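You operate a simulated robot arm through the tools that you are given. There is no shell and no other tool. Be economical: measure what you need, move in short steps, check, and stop when the job is done.

The job below is to be done with a simulated robot arm. You get a single attempt, and the scene is never put back.

Task
Put the blue pot from the top of the end bench on top of the rubber disc.

The check looks at the end state, three seconds after you hand in, the way a careful person would. Anything else that was tipped, shoved, dropped, spilled or broken makes it a failure.

Robot
A 6-joint arm with a two-finger parallel gripper, fixed in place. Base frame: the origin is at the foot of the arm, x ahead of it, y to its left, z up; the work surface is at about z = 900. Units: mm, degrees, N and s.
With the tool pointing down near the work surface it reaches from about 240 to 640 mm from the base axis. Its first joint turns from -66.0 to 66.0 degrees. Payload 2.7 kg.
The TCP is the grasp point between the finger pads, 23 mm short of the fingertips. In the tool frame z runs along the fingers and y along their closing line. The gripper opens to 94 mm. The fingers are 38 mm wide and 10 mm thick; the gripper's body (54 by 96 mm) begins 39 mm behind the TCP.
Orientation is that of the tool frame in the base frame, as a unit quaternion [w, x, y, z]. With the fingers straight down and closing along the base's y, the tool's x points along the base's -x, its y along +y and its z along -z.

Tools
- The arm moves only by the tool servo_tool. Its argument "motion" is a list of rows, each a list of 4 numbers: the shift along the base's x, y, z in units of 250 mm (1.0 is 250 mm), then the turn about the base's z in units of 180 degrees (1.0 is 180 degrees). In form: [[tx, ty, tz, spin], ...]. A call has 1 to 8 rows; each row is the pose to reach, as a shift and turn from the pose commanded when the call began. "gripper" is the closure, from 0 (fully open) to 1 (shut), set as the call begins (left out, the last holds). A call with a number of a shift or a turn outside -1 to 1 is refused whole. A row lasts 0.2 s, in which the tool goes at most 50 mm and 8.6 degrees; a call with a longer step from one row to the next is refused whole, and so is a gripper value outside its range. A pose out of reach is approached as far as the arm can. The call stops where the force on the tool passes 40 N (or 10 N more than at its start, if that is more) or the arm is blocked; 0.2 s more then pass. Each finger travels about 45 mm/s and halts on what it meets, pressing with about 35 N; the grip force reading is that of the motor and also rises with nothing between the fingers. The clock runs only during rows and for 0.2 s after the last one: add rows that repeat a pose to give the fingers time. It gives the time, the measured TCP pose, the force on the tool (base axes), the opening and the grip force at its end, in the units of the frame above (readings bear some noise), and new pictures: "pictures" is both (left out), scene, wrist or none.
- Cameras (640 x 400 px; columns grow to the right, rows downward): "scene" is fixed at [85.3, -435.8, 1407.6]; the picture's right is [0.72, -0.70, 0.00], its down [-0.38, -0.39, -0.84] and it looks along [0.58, 0.60, -0.55] (base axes); focal length 320 px, centre (320, 200). "wrist" rides on the gripper at [-39, 0, -44] in the tool frame; the picture's right is [0.00, -1.00, 0.00], its down [0.97, 0.00, -0.24] and it looks along [0.24, 0.00, 0.97] (tool axes); focal length 218 px, centre (320, 200). There is no depth. A picture from a camera that has moved, and an enlarged one, comes with that camera's place and axes in the base frame and with its lens.
- enlarge(camera, box): a new picture of the part [left, top, right, bottom] of that camera's present view, enlarged. It takes no simulated time.
- job_done(): hands the job in; it is judged then, once.

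Work in short steps. Places have to be worked out from the pictures, the camera data and where the tool is seen: move nearer, look again, correct. Check each grasp and each placing, and mend what went wrong. You have 90 turns and 170 pictures in all, those below and enlarged ones among them. Open the gripper and draw the arm clear of the work before you hand the job in, unless the task says otherwise; then end with one line.

The tools are called after "Request:" as name(argument=value, ...) on one line, values as JSON. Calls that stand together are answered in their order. servo_tool: Moves the arm, as the interface text tells. Its arguments: {"type":"object","properties":{"motion":{"type":"array","items":{"type":"array","items":{"type":"number"}}},"gripper":{"type":"number"},"pictures":{"type":"string","enum":["both","scene","wrist","none"]}},"required":["motion"]} The other tools are called the same way: enlarge (camera, box) takes an enlarged picture of a part of a camera's view; job_done () hands the job in.

At the start:

```text
clock: 0.0
eef_pos: [418.3, 69.0, 1159.0]
orientation: [0.001, 0.001, 1.0, 0.001]
contact_force: [-0.2, 0.2, 0.1]
finger_gap: 94.0
finger_force: 0.1
```

scene: 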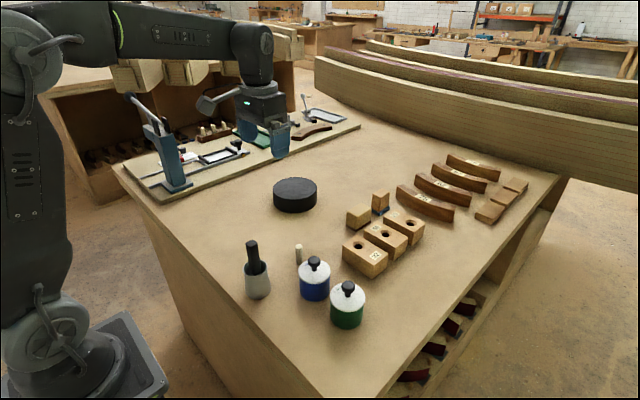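
wrist: 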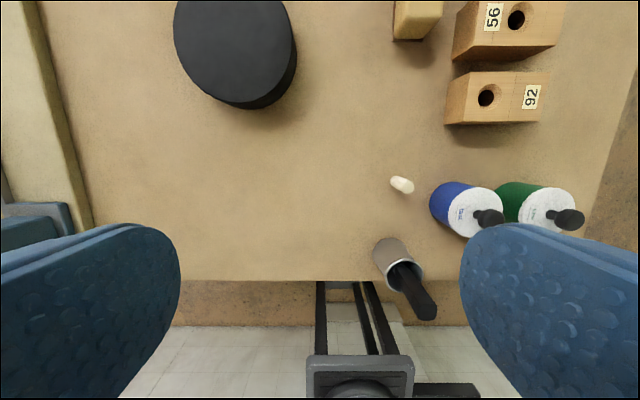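

I'll take enlarged views of the pots and the disc to measure them first.

Request:
enlarge(camera="scene", box=[220, 220, 400, 340])

Request:
enlarge(camera="scene", box=[240, 150, 360, 230])

Request:
enlarge(camera="wrist", box=[360, 130, 600, 280])

```text
3.33 times, centred on (310, 280) of scene
camera zoom: at [85.3, -435.8, 1407.6], right [0.72, -0.7, 0.0], down [-0.38, -0.39, -0.84], along [0.58, 0.6, -0.55], focal length 1067 px, centre (353, -67)
```

zoom: 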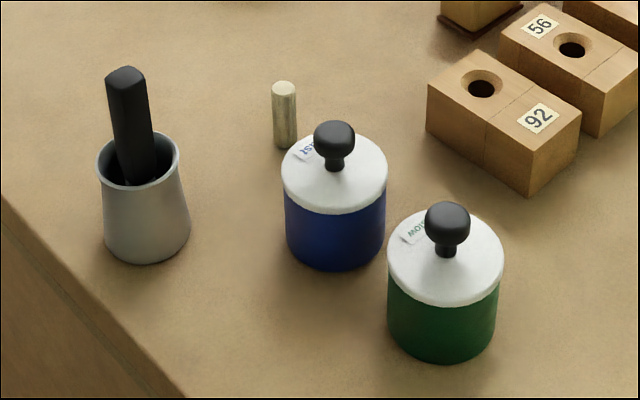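

```text
5.00 times, centred on (300, 190) of scene
camera zoom: at [85.3, -435.8, 1407.6], right [0.72, -0.7, 0.0], down [-0.38, -0.39, -0.84], along [0.58, 0.6, -0.55], focal length 1600 px, centre (420, 250)
```

zoom: 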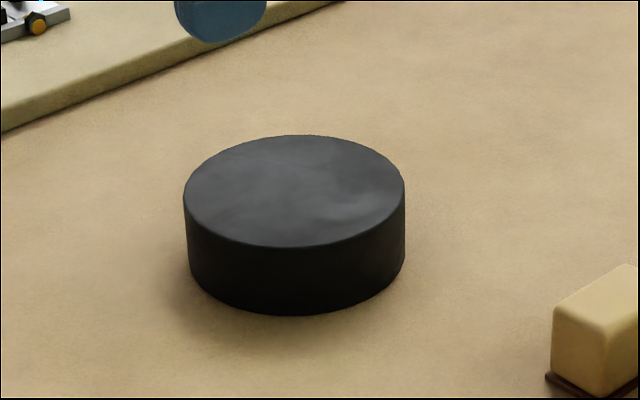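

```text
2.67 times, centred on (480, 205) of wrist
camera zoom: at [456.9, 69.8, 1202.0], right [0.0, -1.0, 0.0], down [-0.97, 0.0, 0.24], along [-0.24, 0.0, -0.97], focal length 582 px, centre (-107, 187)
```

zoom: 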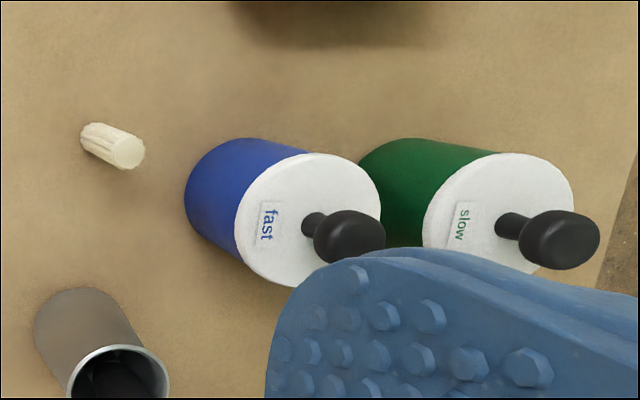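

The blue pot is at about (384,-110). Its lid top is near z 954 and its knob top near 987, and the green pot stands close on the -y side, so I'll close along base x. The disc centre is about (563,163) with its top near z 945. I'll move over the pot at height while turning.

Request:
servo_tool(motion=[[-0.017, -0.09, 0, 0.047], [-0.034, -0.18, 0, 0.094], [-0.051, -0.27, 0, 0.141], [-0.068, -0.36, 0, 0.188], [-0.085, -0.45, 0, 0.235], [-0.102, -0.54, 0, 0.282], [-0.12, -0.63, 0, 0.329], [-0.137, -0.716, 0, 0.376]], gripper=0, pictures="none")

```text
clock: 1.8
eef_pos: [382.7, -107.6, 1160.7]
orientation: [0.001, -0.557, 0.83, 0.0]
contact_force: [-0.1, 0.4, -0.2]
finger_gap: 94.0
finger_force: 0.2
```

The arm is over the pot at 68° of spin. I'll finish the turn, go down to about 1080 and look.

Request:
servo_tool(motion=[[0, 0, -0.1, 0.042], [0, 0, -0.2, 0.084], [0, 0, -0.3, 0.124], [0, 0, -0.3, 0.124]])

```text
clock: 2.8
eef_pos: [385.2, -109.2, 1085.0]
orientation: [0.0, 0.708, -0.706, 0.001]
contact_force: [0.9, 0.7, 0.0]
finger_gap: 94.2
finger_force: 0.1
camera wrist: at [384.4, -69.7, 1127.2], right [1.0, 0.0, 0.0], down [0.0, -0.97, 0.24], along [0.0, -0.24, -0.97], focal length 218 px, centre (320, 200)
```

scene: 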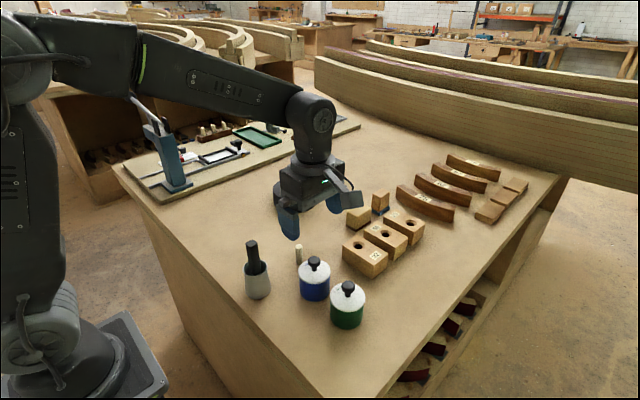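
wrist: 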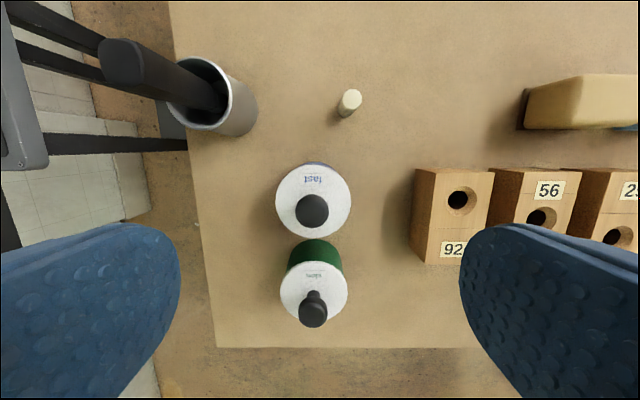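

The wrist view puts the lid centre at about (379,-112), 62 mm across. The brush and block are clear of the fingers. I'll correct and go down to z≈1000.

Request:
servo_tool(motion=[[-0.022, -0.011, 0, 0], [-0.022, -0.011, -0.12, 0], [-0.022, -0.011, -0.24, 0], [-0.022, -0.011, -0.336, 0], [-0.022, -0.011, -0.336, 0]])

```text
clock: 4.0
eef_pos: [377.7, -112.6, 1000.2]
orientation: [0.0, 0.707, -0.707, 0.001]
contact_force: [0.1, -0.3, 0.4]
finger_gap: 93.8
finger_force: 0.2
camera wrist: at [377.0, -73.9, 1042.8], right [1.0, 0.0, 0.0], down [0.0, -0.97, 0.24], along [0.0, -0.24, -0.97], focal length 218 px, centre (320, 200)
```

scene: 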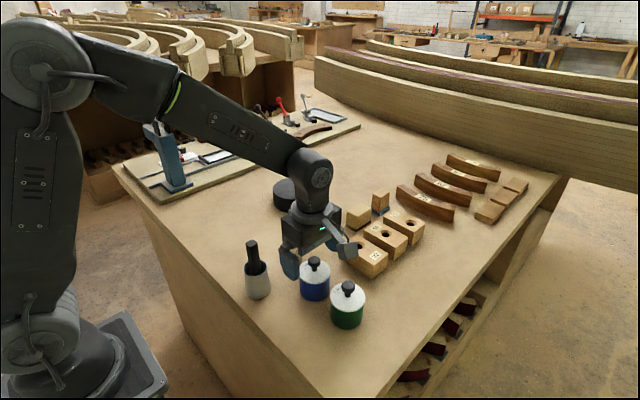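
wrist: 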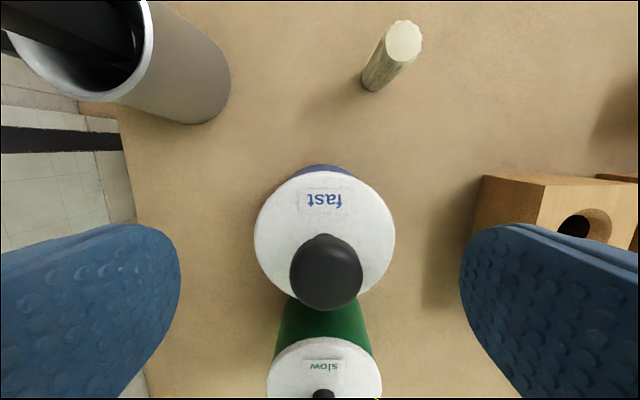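

The lid centre reads as (379,-114). I'll nudge over and go down to z≈954, where the fingertips should sit around z 931, then check knob clearance.

Request:
servo_tool(motion=[[0.004, -0.005, -0.06, 0], [0.004, -0.005, -0.12, 0], [0.004, -0.005, -0.16, 0], [0.004, -0.005, -0.184, 0], [0.004, -0.005, -0.184, 0]])

Request:
enlarge(camera="scene", box=[250, 210, 400, 310])

```text
clock: 5.2
eef_pos: [379.6, -114.2, 954.7]
orientation: [0.0, 0.707, -0.707, -0.001]
contact_force: [0.1, -1.0, 0.3]
finger_gap: 93.8
finger_force: 0.0
camera wrist: at [378.4, -74.9, 997.3], right [1.0, 0.0, 0.0], down [0.0, -0.97, 0.24], along [0.0, -0.24, -0.97], focal length 218 px, centre (320, 200)
```

scene: 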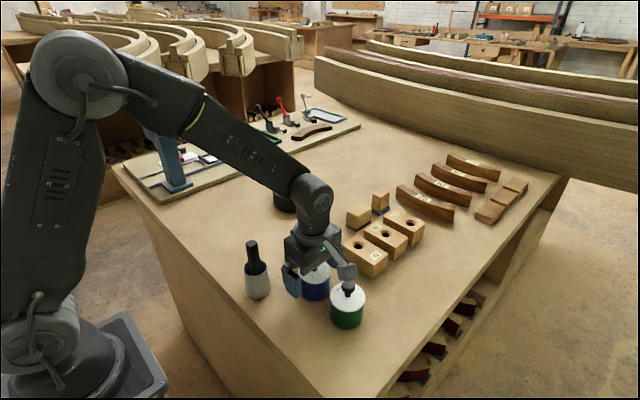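
wrist: 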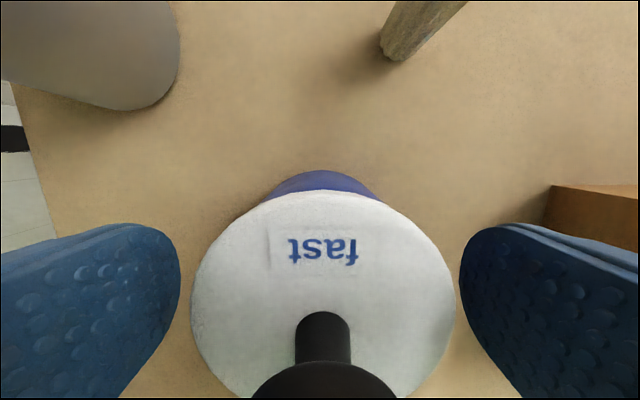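

```text
4.00 times, centred on (325, 260) of scene
camera zoom: at [85.3, -435.8, 1407.6], right [0.72, -0.7, 0.0], down [-0.38, -0.39, -0.84], along [0.58, 0.6, -0.55], focal length 1280 px, centre (300, -40)
```

zoom: 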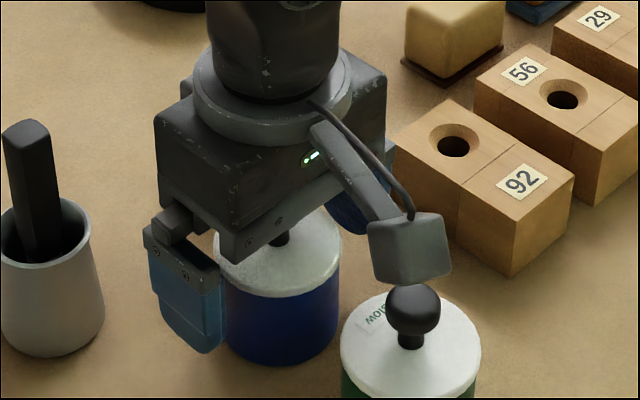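

The zoom shows a bracket on the -y side sitting just above the green knob, so I won't go any lower in this orientation. The fingertips are already about 17 mm below the lid's underside, so I'll close here without moving.

Request:
servo_tool(motion=[[0, 0, 0, 0], [0, 0, 0, 0], [0, 0, 0, 0], [0, 0, 0, 0], [0, 0, 0, 0], [0, 0, 0, 0]], gripper=1)

Request:
enlarge(camera="scene", box=[250, 210, 400, 310])

```text
clock: 6.6
eef_pos: [378.5, -112.6, 953.9]
orientation: [0.0, 0.707, -0.707, 0.0]
contact_force: [1.4, -0.2, 0.8]
finger_gap: 59.9
finger_force: 34.6
camera wrist: at [378.5, -74.9, 997.5], right [1.0, 0.0, 0.0], down [0.0, -0.97, 0.24], along [0.0, -0.24, -0.97], focal length 218 px, centre (320, 200)
```

scene: 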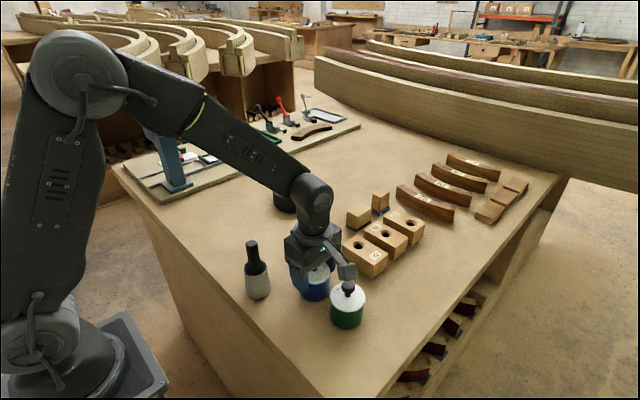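
wrist: 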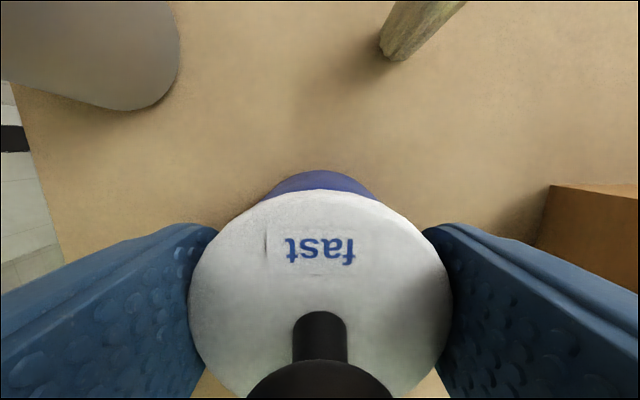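

```text
4.00 times, centred on (325, 260) of scene
camera zoom: at [85.3, -435.8, 1407.6], right [0.72, -0.7, 0.0], down [-0.38, -0.39, -0.84], along [0.58, 0.6, -0.55], focal length 1280 px, centre (300, -40)
```

zoom: 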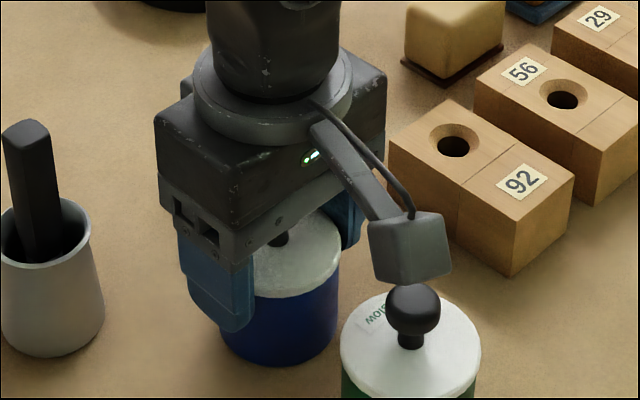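

Gripped at 59.9 mm with a firm 35 N. I'll test with a small 8 mm lift and check that the body comes up with the lid.

Request:
servo_tool(motion=[[0, 0, 0.012, 0], [0, 0, 0.024, 0], [0, 0, 0.032, 0], [0, 0, 0.032, 0]], pictures="none")

Request:
enlarge(camera="scene", box=[250, 210, 400, 310])

```text
clock: 7.6
eef_pos: [379.5, -113.8, 963.2]
orientation: [0.0, 0.707, -0.707, 0.0]
contact_force: [0.7, -0.4, -4.9]
finger_gap: 59.6
finger_force: 34.9
```

```text
4.00 times, centred on (325, 260) of scene
camera zoom: at [85.3, -435.9, 1407.6], right [0.72, -0.7, 0.0], down [-0.38, -0.39, -0.84], along [0.58, 0.6, -0.55], focal length 1280 px, centre (300, -40)
```

zoom: 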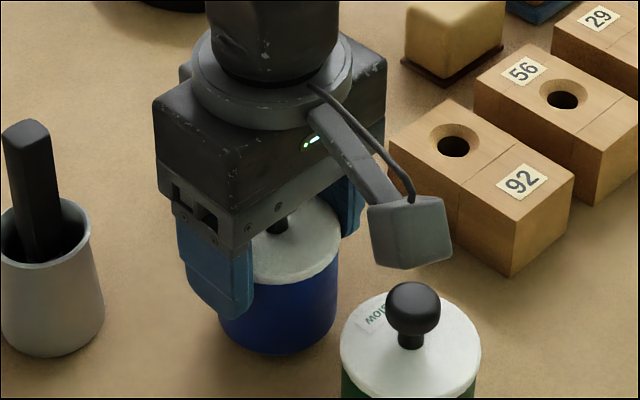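

The whole pot lifted, with about 5 N of load and the lid still seated. I'll raise it straight up.

Request:
servo_tool(motion=[[0, 0, 0.06, 0], [0, 0, 0.14, 0], [0, 0, 0.22, 0], [0, 0, 0.3, 0], [0, 0, 0.38, 0], [0, 0, 0.45, 0], [0, 0, 0.5, 0], [0, 0, 0.5, 0]], pictures="scene")

```text
clock: 9.4
eef_pos: [380.5, -112.1, 1087.1]
orientation: [0.0, 0.707, -0.707, 0.0]
contact_force: [-0.8, -0.6, -4.8]
finger_gap: 60.2
finger_force: 34.5
```

scene: 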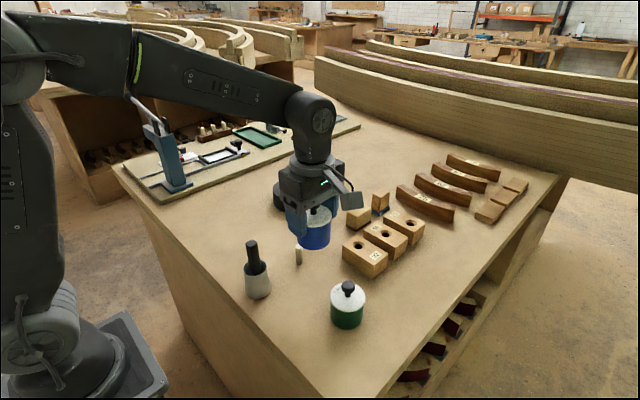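

It's held steady, so I'll carry it toward the disc, part of the way first.

Request:
servo_tool(motion=[[0.03, 0.045, 0, 0], [0.09, 0.135, 0, 0], [0.16, 0.241, 0, 0], [0.24, 0.361, 0, 0], [0.32, 0.482, 0, 0], [0.4, 0.602, 0, 0], [0.47, 0.708, 0, 0], [0.5, 0.753, 0, 0]])

```text
clock: 11.2
eef_pos: [505.5, 72.7, 1087.0]
orientation: [0.0, 0.707, -0.707, -0.001]
contact_force: [-0.8, 0.0, -4.6]
finger_gap: 59.9
finger_force: 35.6
camera wrist: at [503.2, 112.0, 1129.8], right [1.0, 0.0, 0.0], down [0.0, -0.97, 0.24], along [0.0, -0.24, -0.97], focal length 218 px, centre (320, 200)
```

scene: 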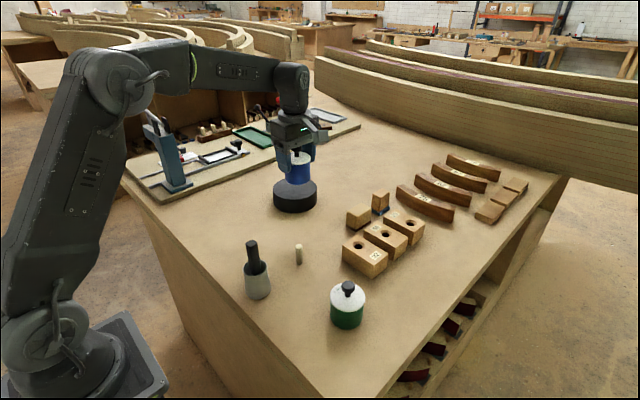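
wrist: 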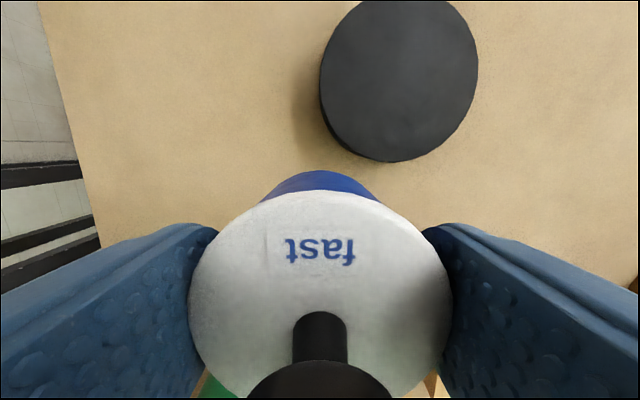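

The wrist view puts the disc top centre at about (565,165), matching the earlier estimate. I'll move over it.

Request:
servo_tool(motion=[[0.04, 0.06, 0, 0], [0.1, 0.15, 0, 0], [0.16, 0.24, 0, 0], [0.21, 0.315, 0, 0], [0.24, 0.361, 0, 0], [0.24, 0.361, 0, 0], [0.24, 0.361, -0.08, 0], [0.24, 0.361, -0.14, 0]])

Request:
enlarge(camera="scene", box=[240, 120, 360, 220])

```text
clock: 13.0
eef_pos: [564.3, 166.9, 1051.7]
orientation: [0.0, 0.707, -0.707, 0.0]
contact_force: [-0.5, 0.2, -4.5]
finger_gap: 59.8
finger_force: 34.8
camera wrist: at [563.7, 205.3, 1094.4], right [1.0, 0.0, 0.0], down [0.0, -0.97, 0.24], along [0.0, -0.24, -0.97], focal length 218 px, centre (320, 200)
```

scene: 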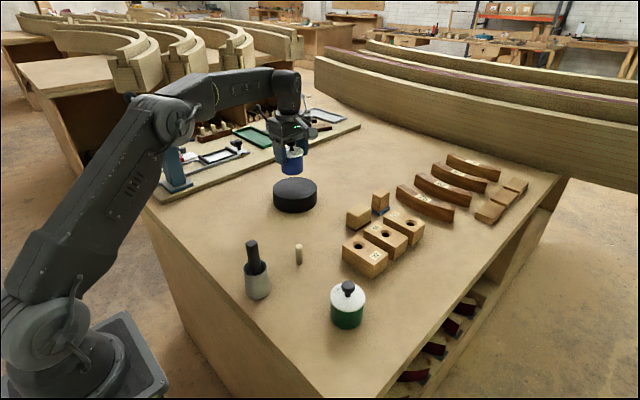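
wrist: 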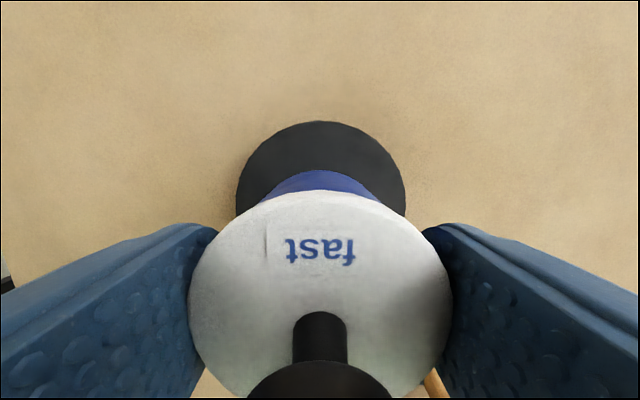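

```text
4.00 times, centred on (300, 170) of scene
camera zoom: at [85.3, -435.8, 1407.6], right [0.72, -0.7, 0.0], down [-0.38, -0.39, -0.84], along [0.58, 0.6, -0.55], focal length 1280 px, centre (400, 320)
```

zoom: 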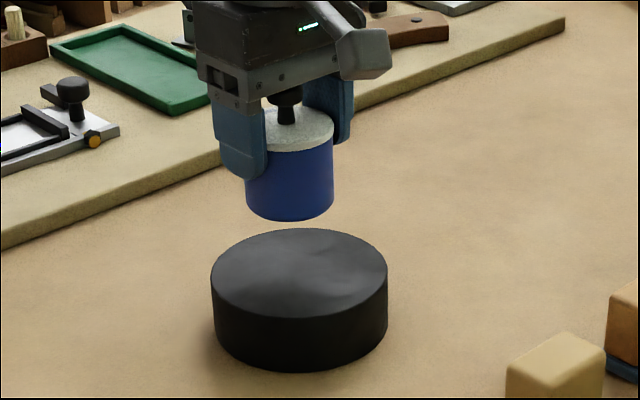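

The pot sits a bit +y of the disc centre, about 5 mm. I'll correct by (+2,-5) and go down to just above the disc.

Request:
servo_tool(motion=[[0.008, -0.021, 0, 0], [0.008, -0.021, -0.06, 0], [0.008, -0.021, -0.12, 0], [0.008, -0.021, -0.17, 0], [0.008, -0.021, -0.17, 0]], pictures="wrist")

Request:
enlarge(camera="scene", box=[240, 120, 360, 220])

```text
clock: 14.2
eef_pos: [567.7, 161.5, 1008.3]
orientation: [-0.001, -0.707, 0.707, -0.001]
contact_force: [0.1, 0.0, -4.8]
finger_gap: 59.9
finger_force: 35.1
camera wrist: at [565.6, 200.2, 1050.9], right [1.0, 0.0, 0.0], down [0.0, -0.97, 0.24], along [0.0, -0.24, -0.97], focal length 218 px, centre (320, 200)
```

wrist: 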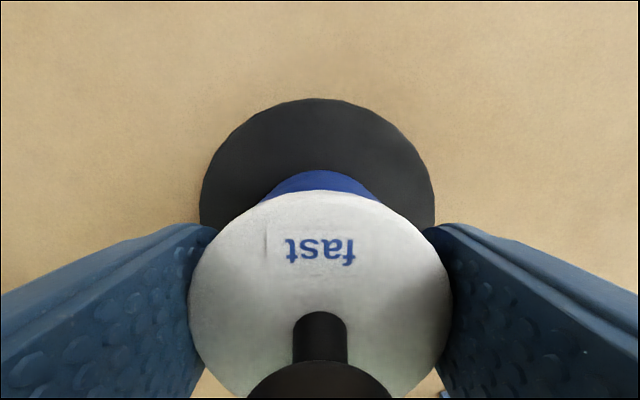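

```text
4.00 times, centred on (300, 170) of scene
camera zoom: at [85.3, -435.8, 1407.6], right [0.72, -0.7, 0.0], down [-0.38, -0.39, -0.84], along [0.58, 0.6, -0.55], focal length 1280 px, centre (400, 320)
```

zoom: 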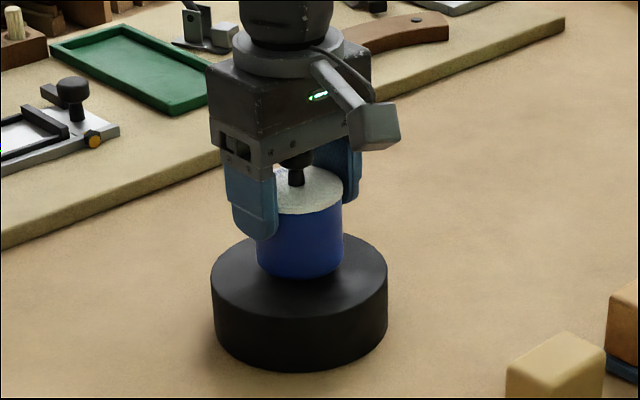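

The pot is centred over the disc, a few mm above it. I'll lower in small steps and watch the force.

Request:
servo_tool(motion=[[0, 0, -0.006, 0], [0, 0, -0.012, 0], [0, 0, -0.018, 0], [0, 0, -0.024, 0], [0, 0, -0.024, 0]], pictures="none")

Request:
enlarge(camera="scene", box=[240, 120, 360, 220])

```text
clock: 15.4
eef_pos: [567.6, 160.6, 1003.6]
orientation: [0.0, 0.707, -0.707, 0.0]
contact_force: [0.1, 1.1, -4.7]
finger_gap: 59.7
finger_force: 34.9
```

```text
4.00 times, centred on (300, 170) of scene
camera zoom: at [85.3, -435.8, 1407.6], right [0.72, -0.7, 0.0], down [-0.38, -0.39, -0.84], along [0.58, 0.6, -0.55], focal length 1280 px, centre (400, 320)
```

zoom: 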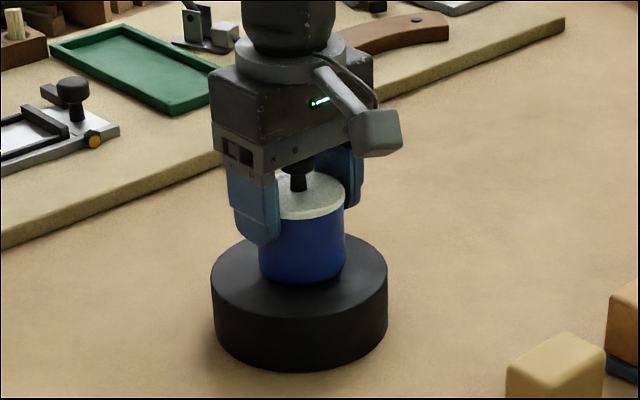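

No contact yet. I'll go 3 mm further.

Request:
servo_tool(motion=[[0, 0, -0.004, 0], [0, 0, -0.008, 0], [0, 0, -0.012, 0], [0, 0, -0.012, 0]], pictures="none")

```text
clock: 16.4
eef_pos: [569.0, 160.0, 1000.2]
orientation: [0.001, 0.707, -0.707, -0.001]
contact_force: [0.2, -0.1, -4.8]
finger_gap: 59.8
finger_force: 34.8
```

Request:
servo_tool(motion=[[0, 0, -0.003, 0], [0, 0, -0.006, 0], [0, 0, -0.008, 0], [0, 0, -0.008, 0]], pictures="none")

Request:
enlarge(camera="scene", box=[270, 160, 330, 210])

```text
clock: 17.4
eef_pos: [567.4, 161.4, 999.2]
orientation: [0.001, -0.707, 0.708, -0.001]
contact_force: [-6.6, 1.8, 9.3]
finger_gap: 59.8
finger_force: 34.7
```

```text
8.00 times, centred on (300, 185) of scene
camera zoom: at [84.9, -435.8, 1407.6], right [0.72, -0.7, 0.0], down [-0.38, -0.39, -0.84], along [0.58, 0.6, -0.55], focal length 2561 px, centre (480, 320)
```

zoom: 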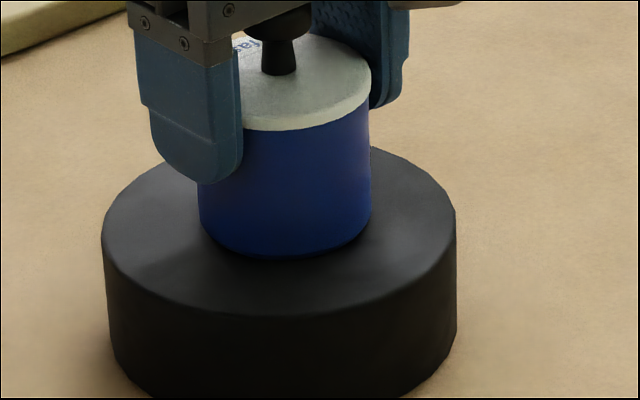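

Contact: the pot is seated on the disc and lightly pressed. I'll ease up half a millimetre and open.

Request:
servo_tool(motion=[[0, 0, 0.002, 0], [0, 0, 0.002, 0]], pictures="none")

Request:
servo_tool(motion=[[0, 0, 0, 0], [0, 0, 0, 0], [0, 0, 0, 0], [0, 0, 0, 0], [0, 0, 0, 0], [0, 0, 0, 0]], gripper=0)

```text
clock: 18.0
eef_pos: [568.1, 160.4, 1000.4]
orientation: [-0.001, 0.707, -0.707, 0.001]
contact_force: [-3.5, 0.8, 7.4]
finger_gap: 60.1
finger_force: 34.5
```

```text
clock: 19.4
eef_pos: [567.9, 160.4, 999.8]
orientation: [0.0, -0.707, 0.708, 0.0]
contact_force: [0.0, -0.4, -0.2]
finger_gap: 93.8
finger_force: 0.1
camera wrist: at [566.6, 199.4, 1041.9], right [1.0, 0.0, 0.0], down [0.0, -0.97, 0.24], along [0.0, -0.24, -0.97], focal length 218 px, centre (320, 200)
```

scene: 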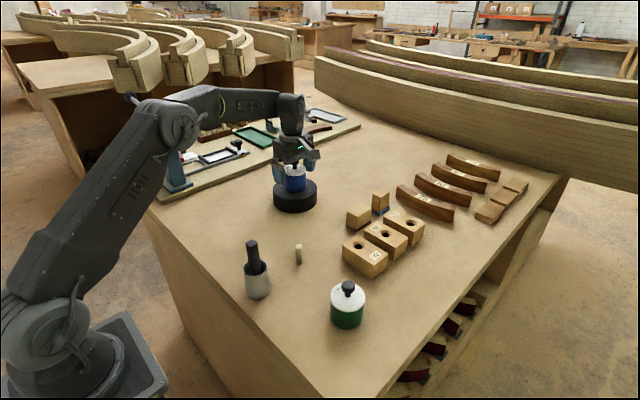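
wrist: 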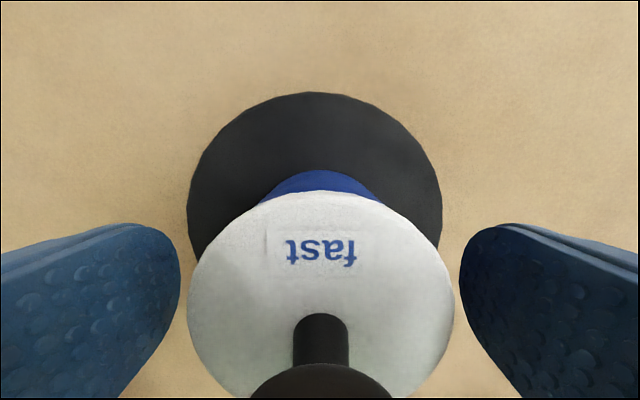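

Released cleanly. I'll raise the arm straight up and draw it back.

Request:
servo_tool(motion=[[0, 0, 0.08, 0], [0, 0, 0.2, 0], [0, 0, 0.32, 0], [0, 0, 0.44, 0], [0, 0, 0.5, 0], [-0.15, -0.05, 0.5, 0], [-0.3, -0.1, 0.5, 0], [-0.45, -0.15, 0.5, 0]])

Request:
enlarge(camera="scene", box=[240, 120, 360, 220])

```text
clock: 21.2
eef_pos: [452.7, 123.3, 1126.0]
orientation: [0.0, -0.706, 0.708, 0.0]
contact_force: [-0.3, 0.4, 0.3]
finger_gap: 93.9
finger_force: 0.0
camera wrist: at [453.2, 162.1, 1168.1], right [1.0, 0.0, 0.0], down [0.0, -0.97, 0.24], along [0.0, -0.24, -0.97], focal length 218 px, centre (320, 200)
```

scene: 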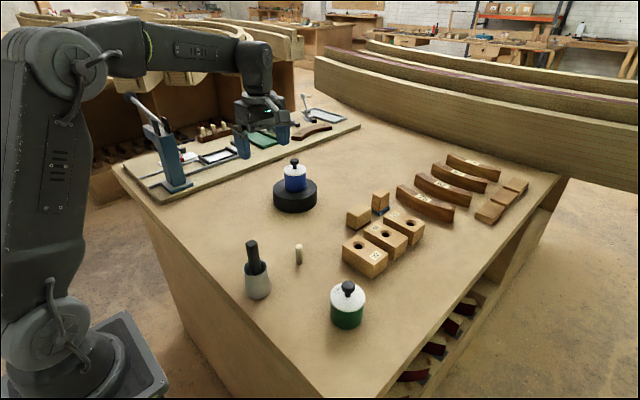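
wrist: 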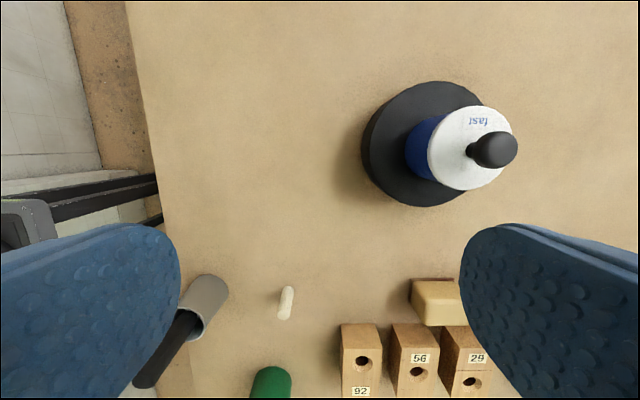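

```text
4.00 times, centred on (300, 170) of scene
camera zoom: at [85.3, -435.8, 1407.6], right [0.72, -0.7, 0.0], down [-0.38, -0.39, -0.84], along [0.58, 0.6, -0.55], focal length 1280 px, centre (400, 320)
```

zoom: 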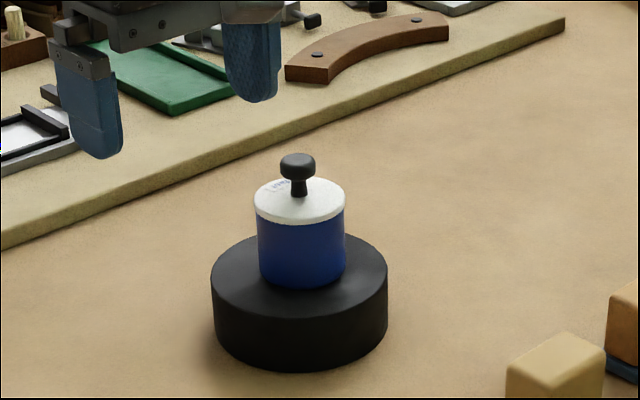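

The blue pot stands upright near the centre of the disc, its lid is on, nothing else has moved, and the arm is clear. Handing in.

Request:
job_done()

```text
The job is handed in.
```

The blue pot is standing upright on the rubber disc with its lid on; nothing else was disturbed, and the arm was open and clear when I handed the job in.
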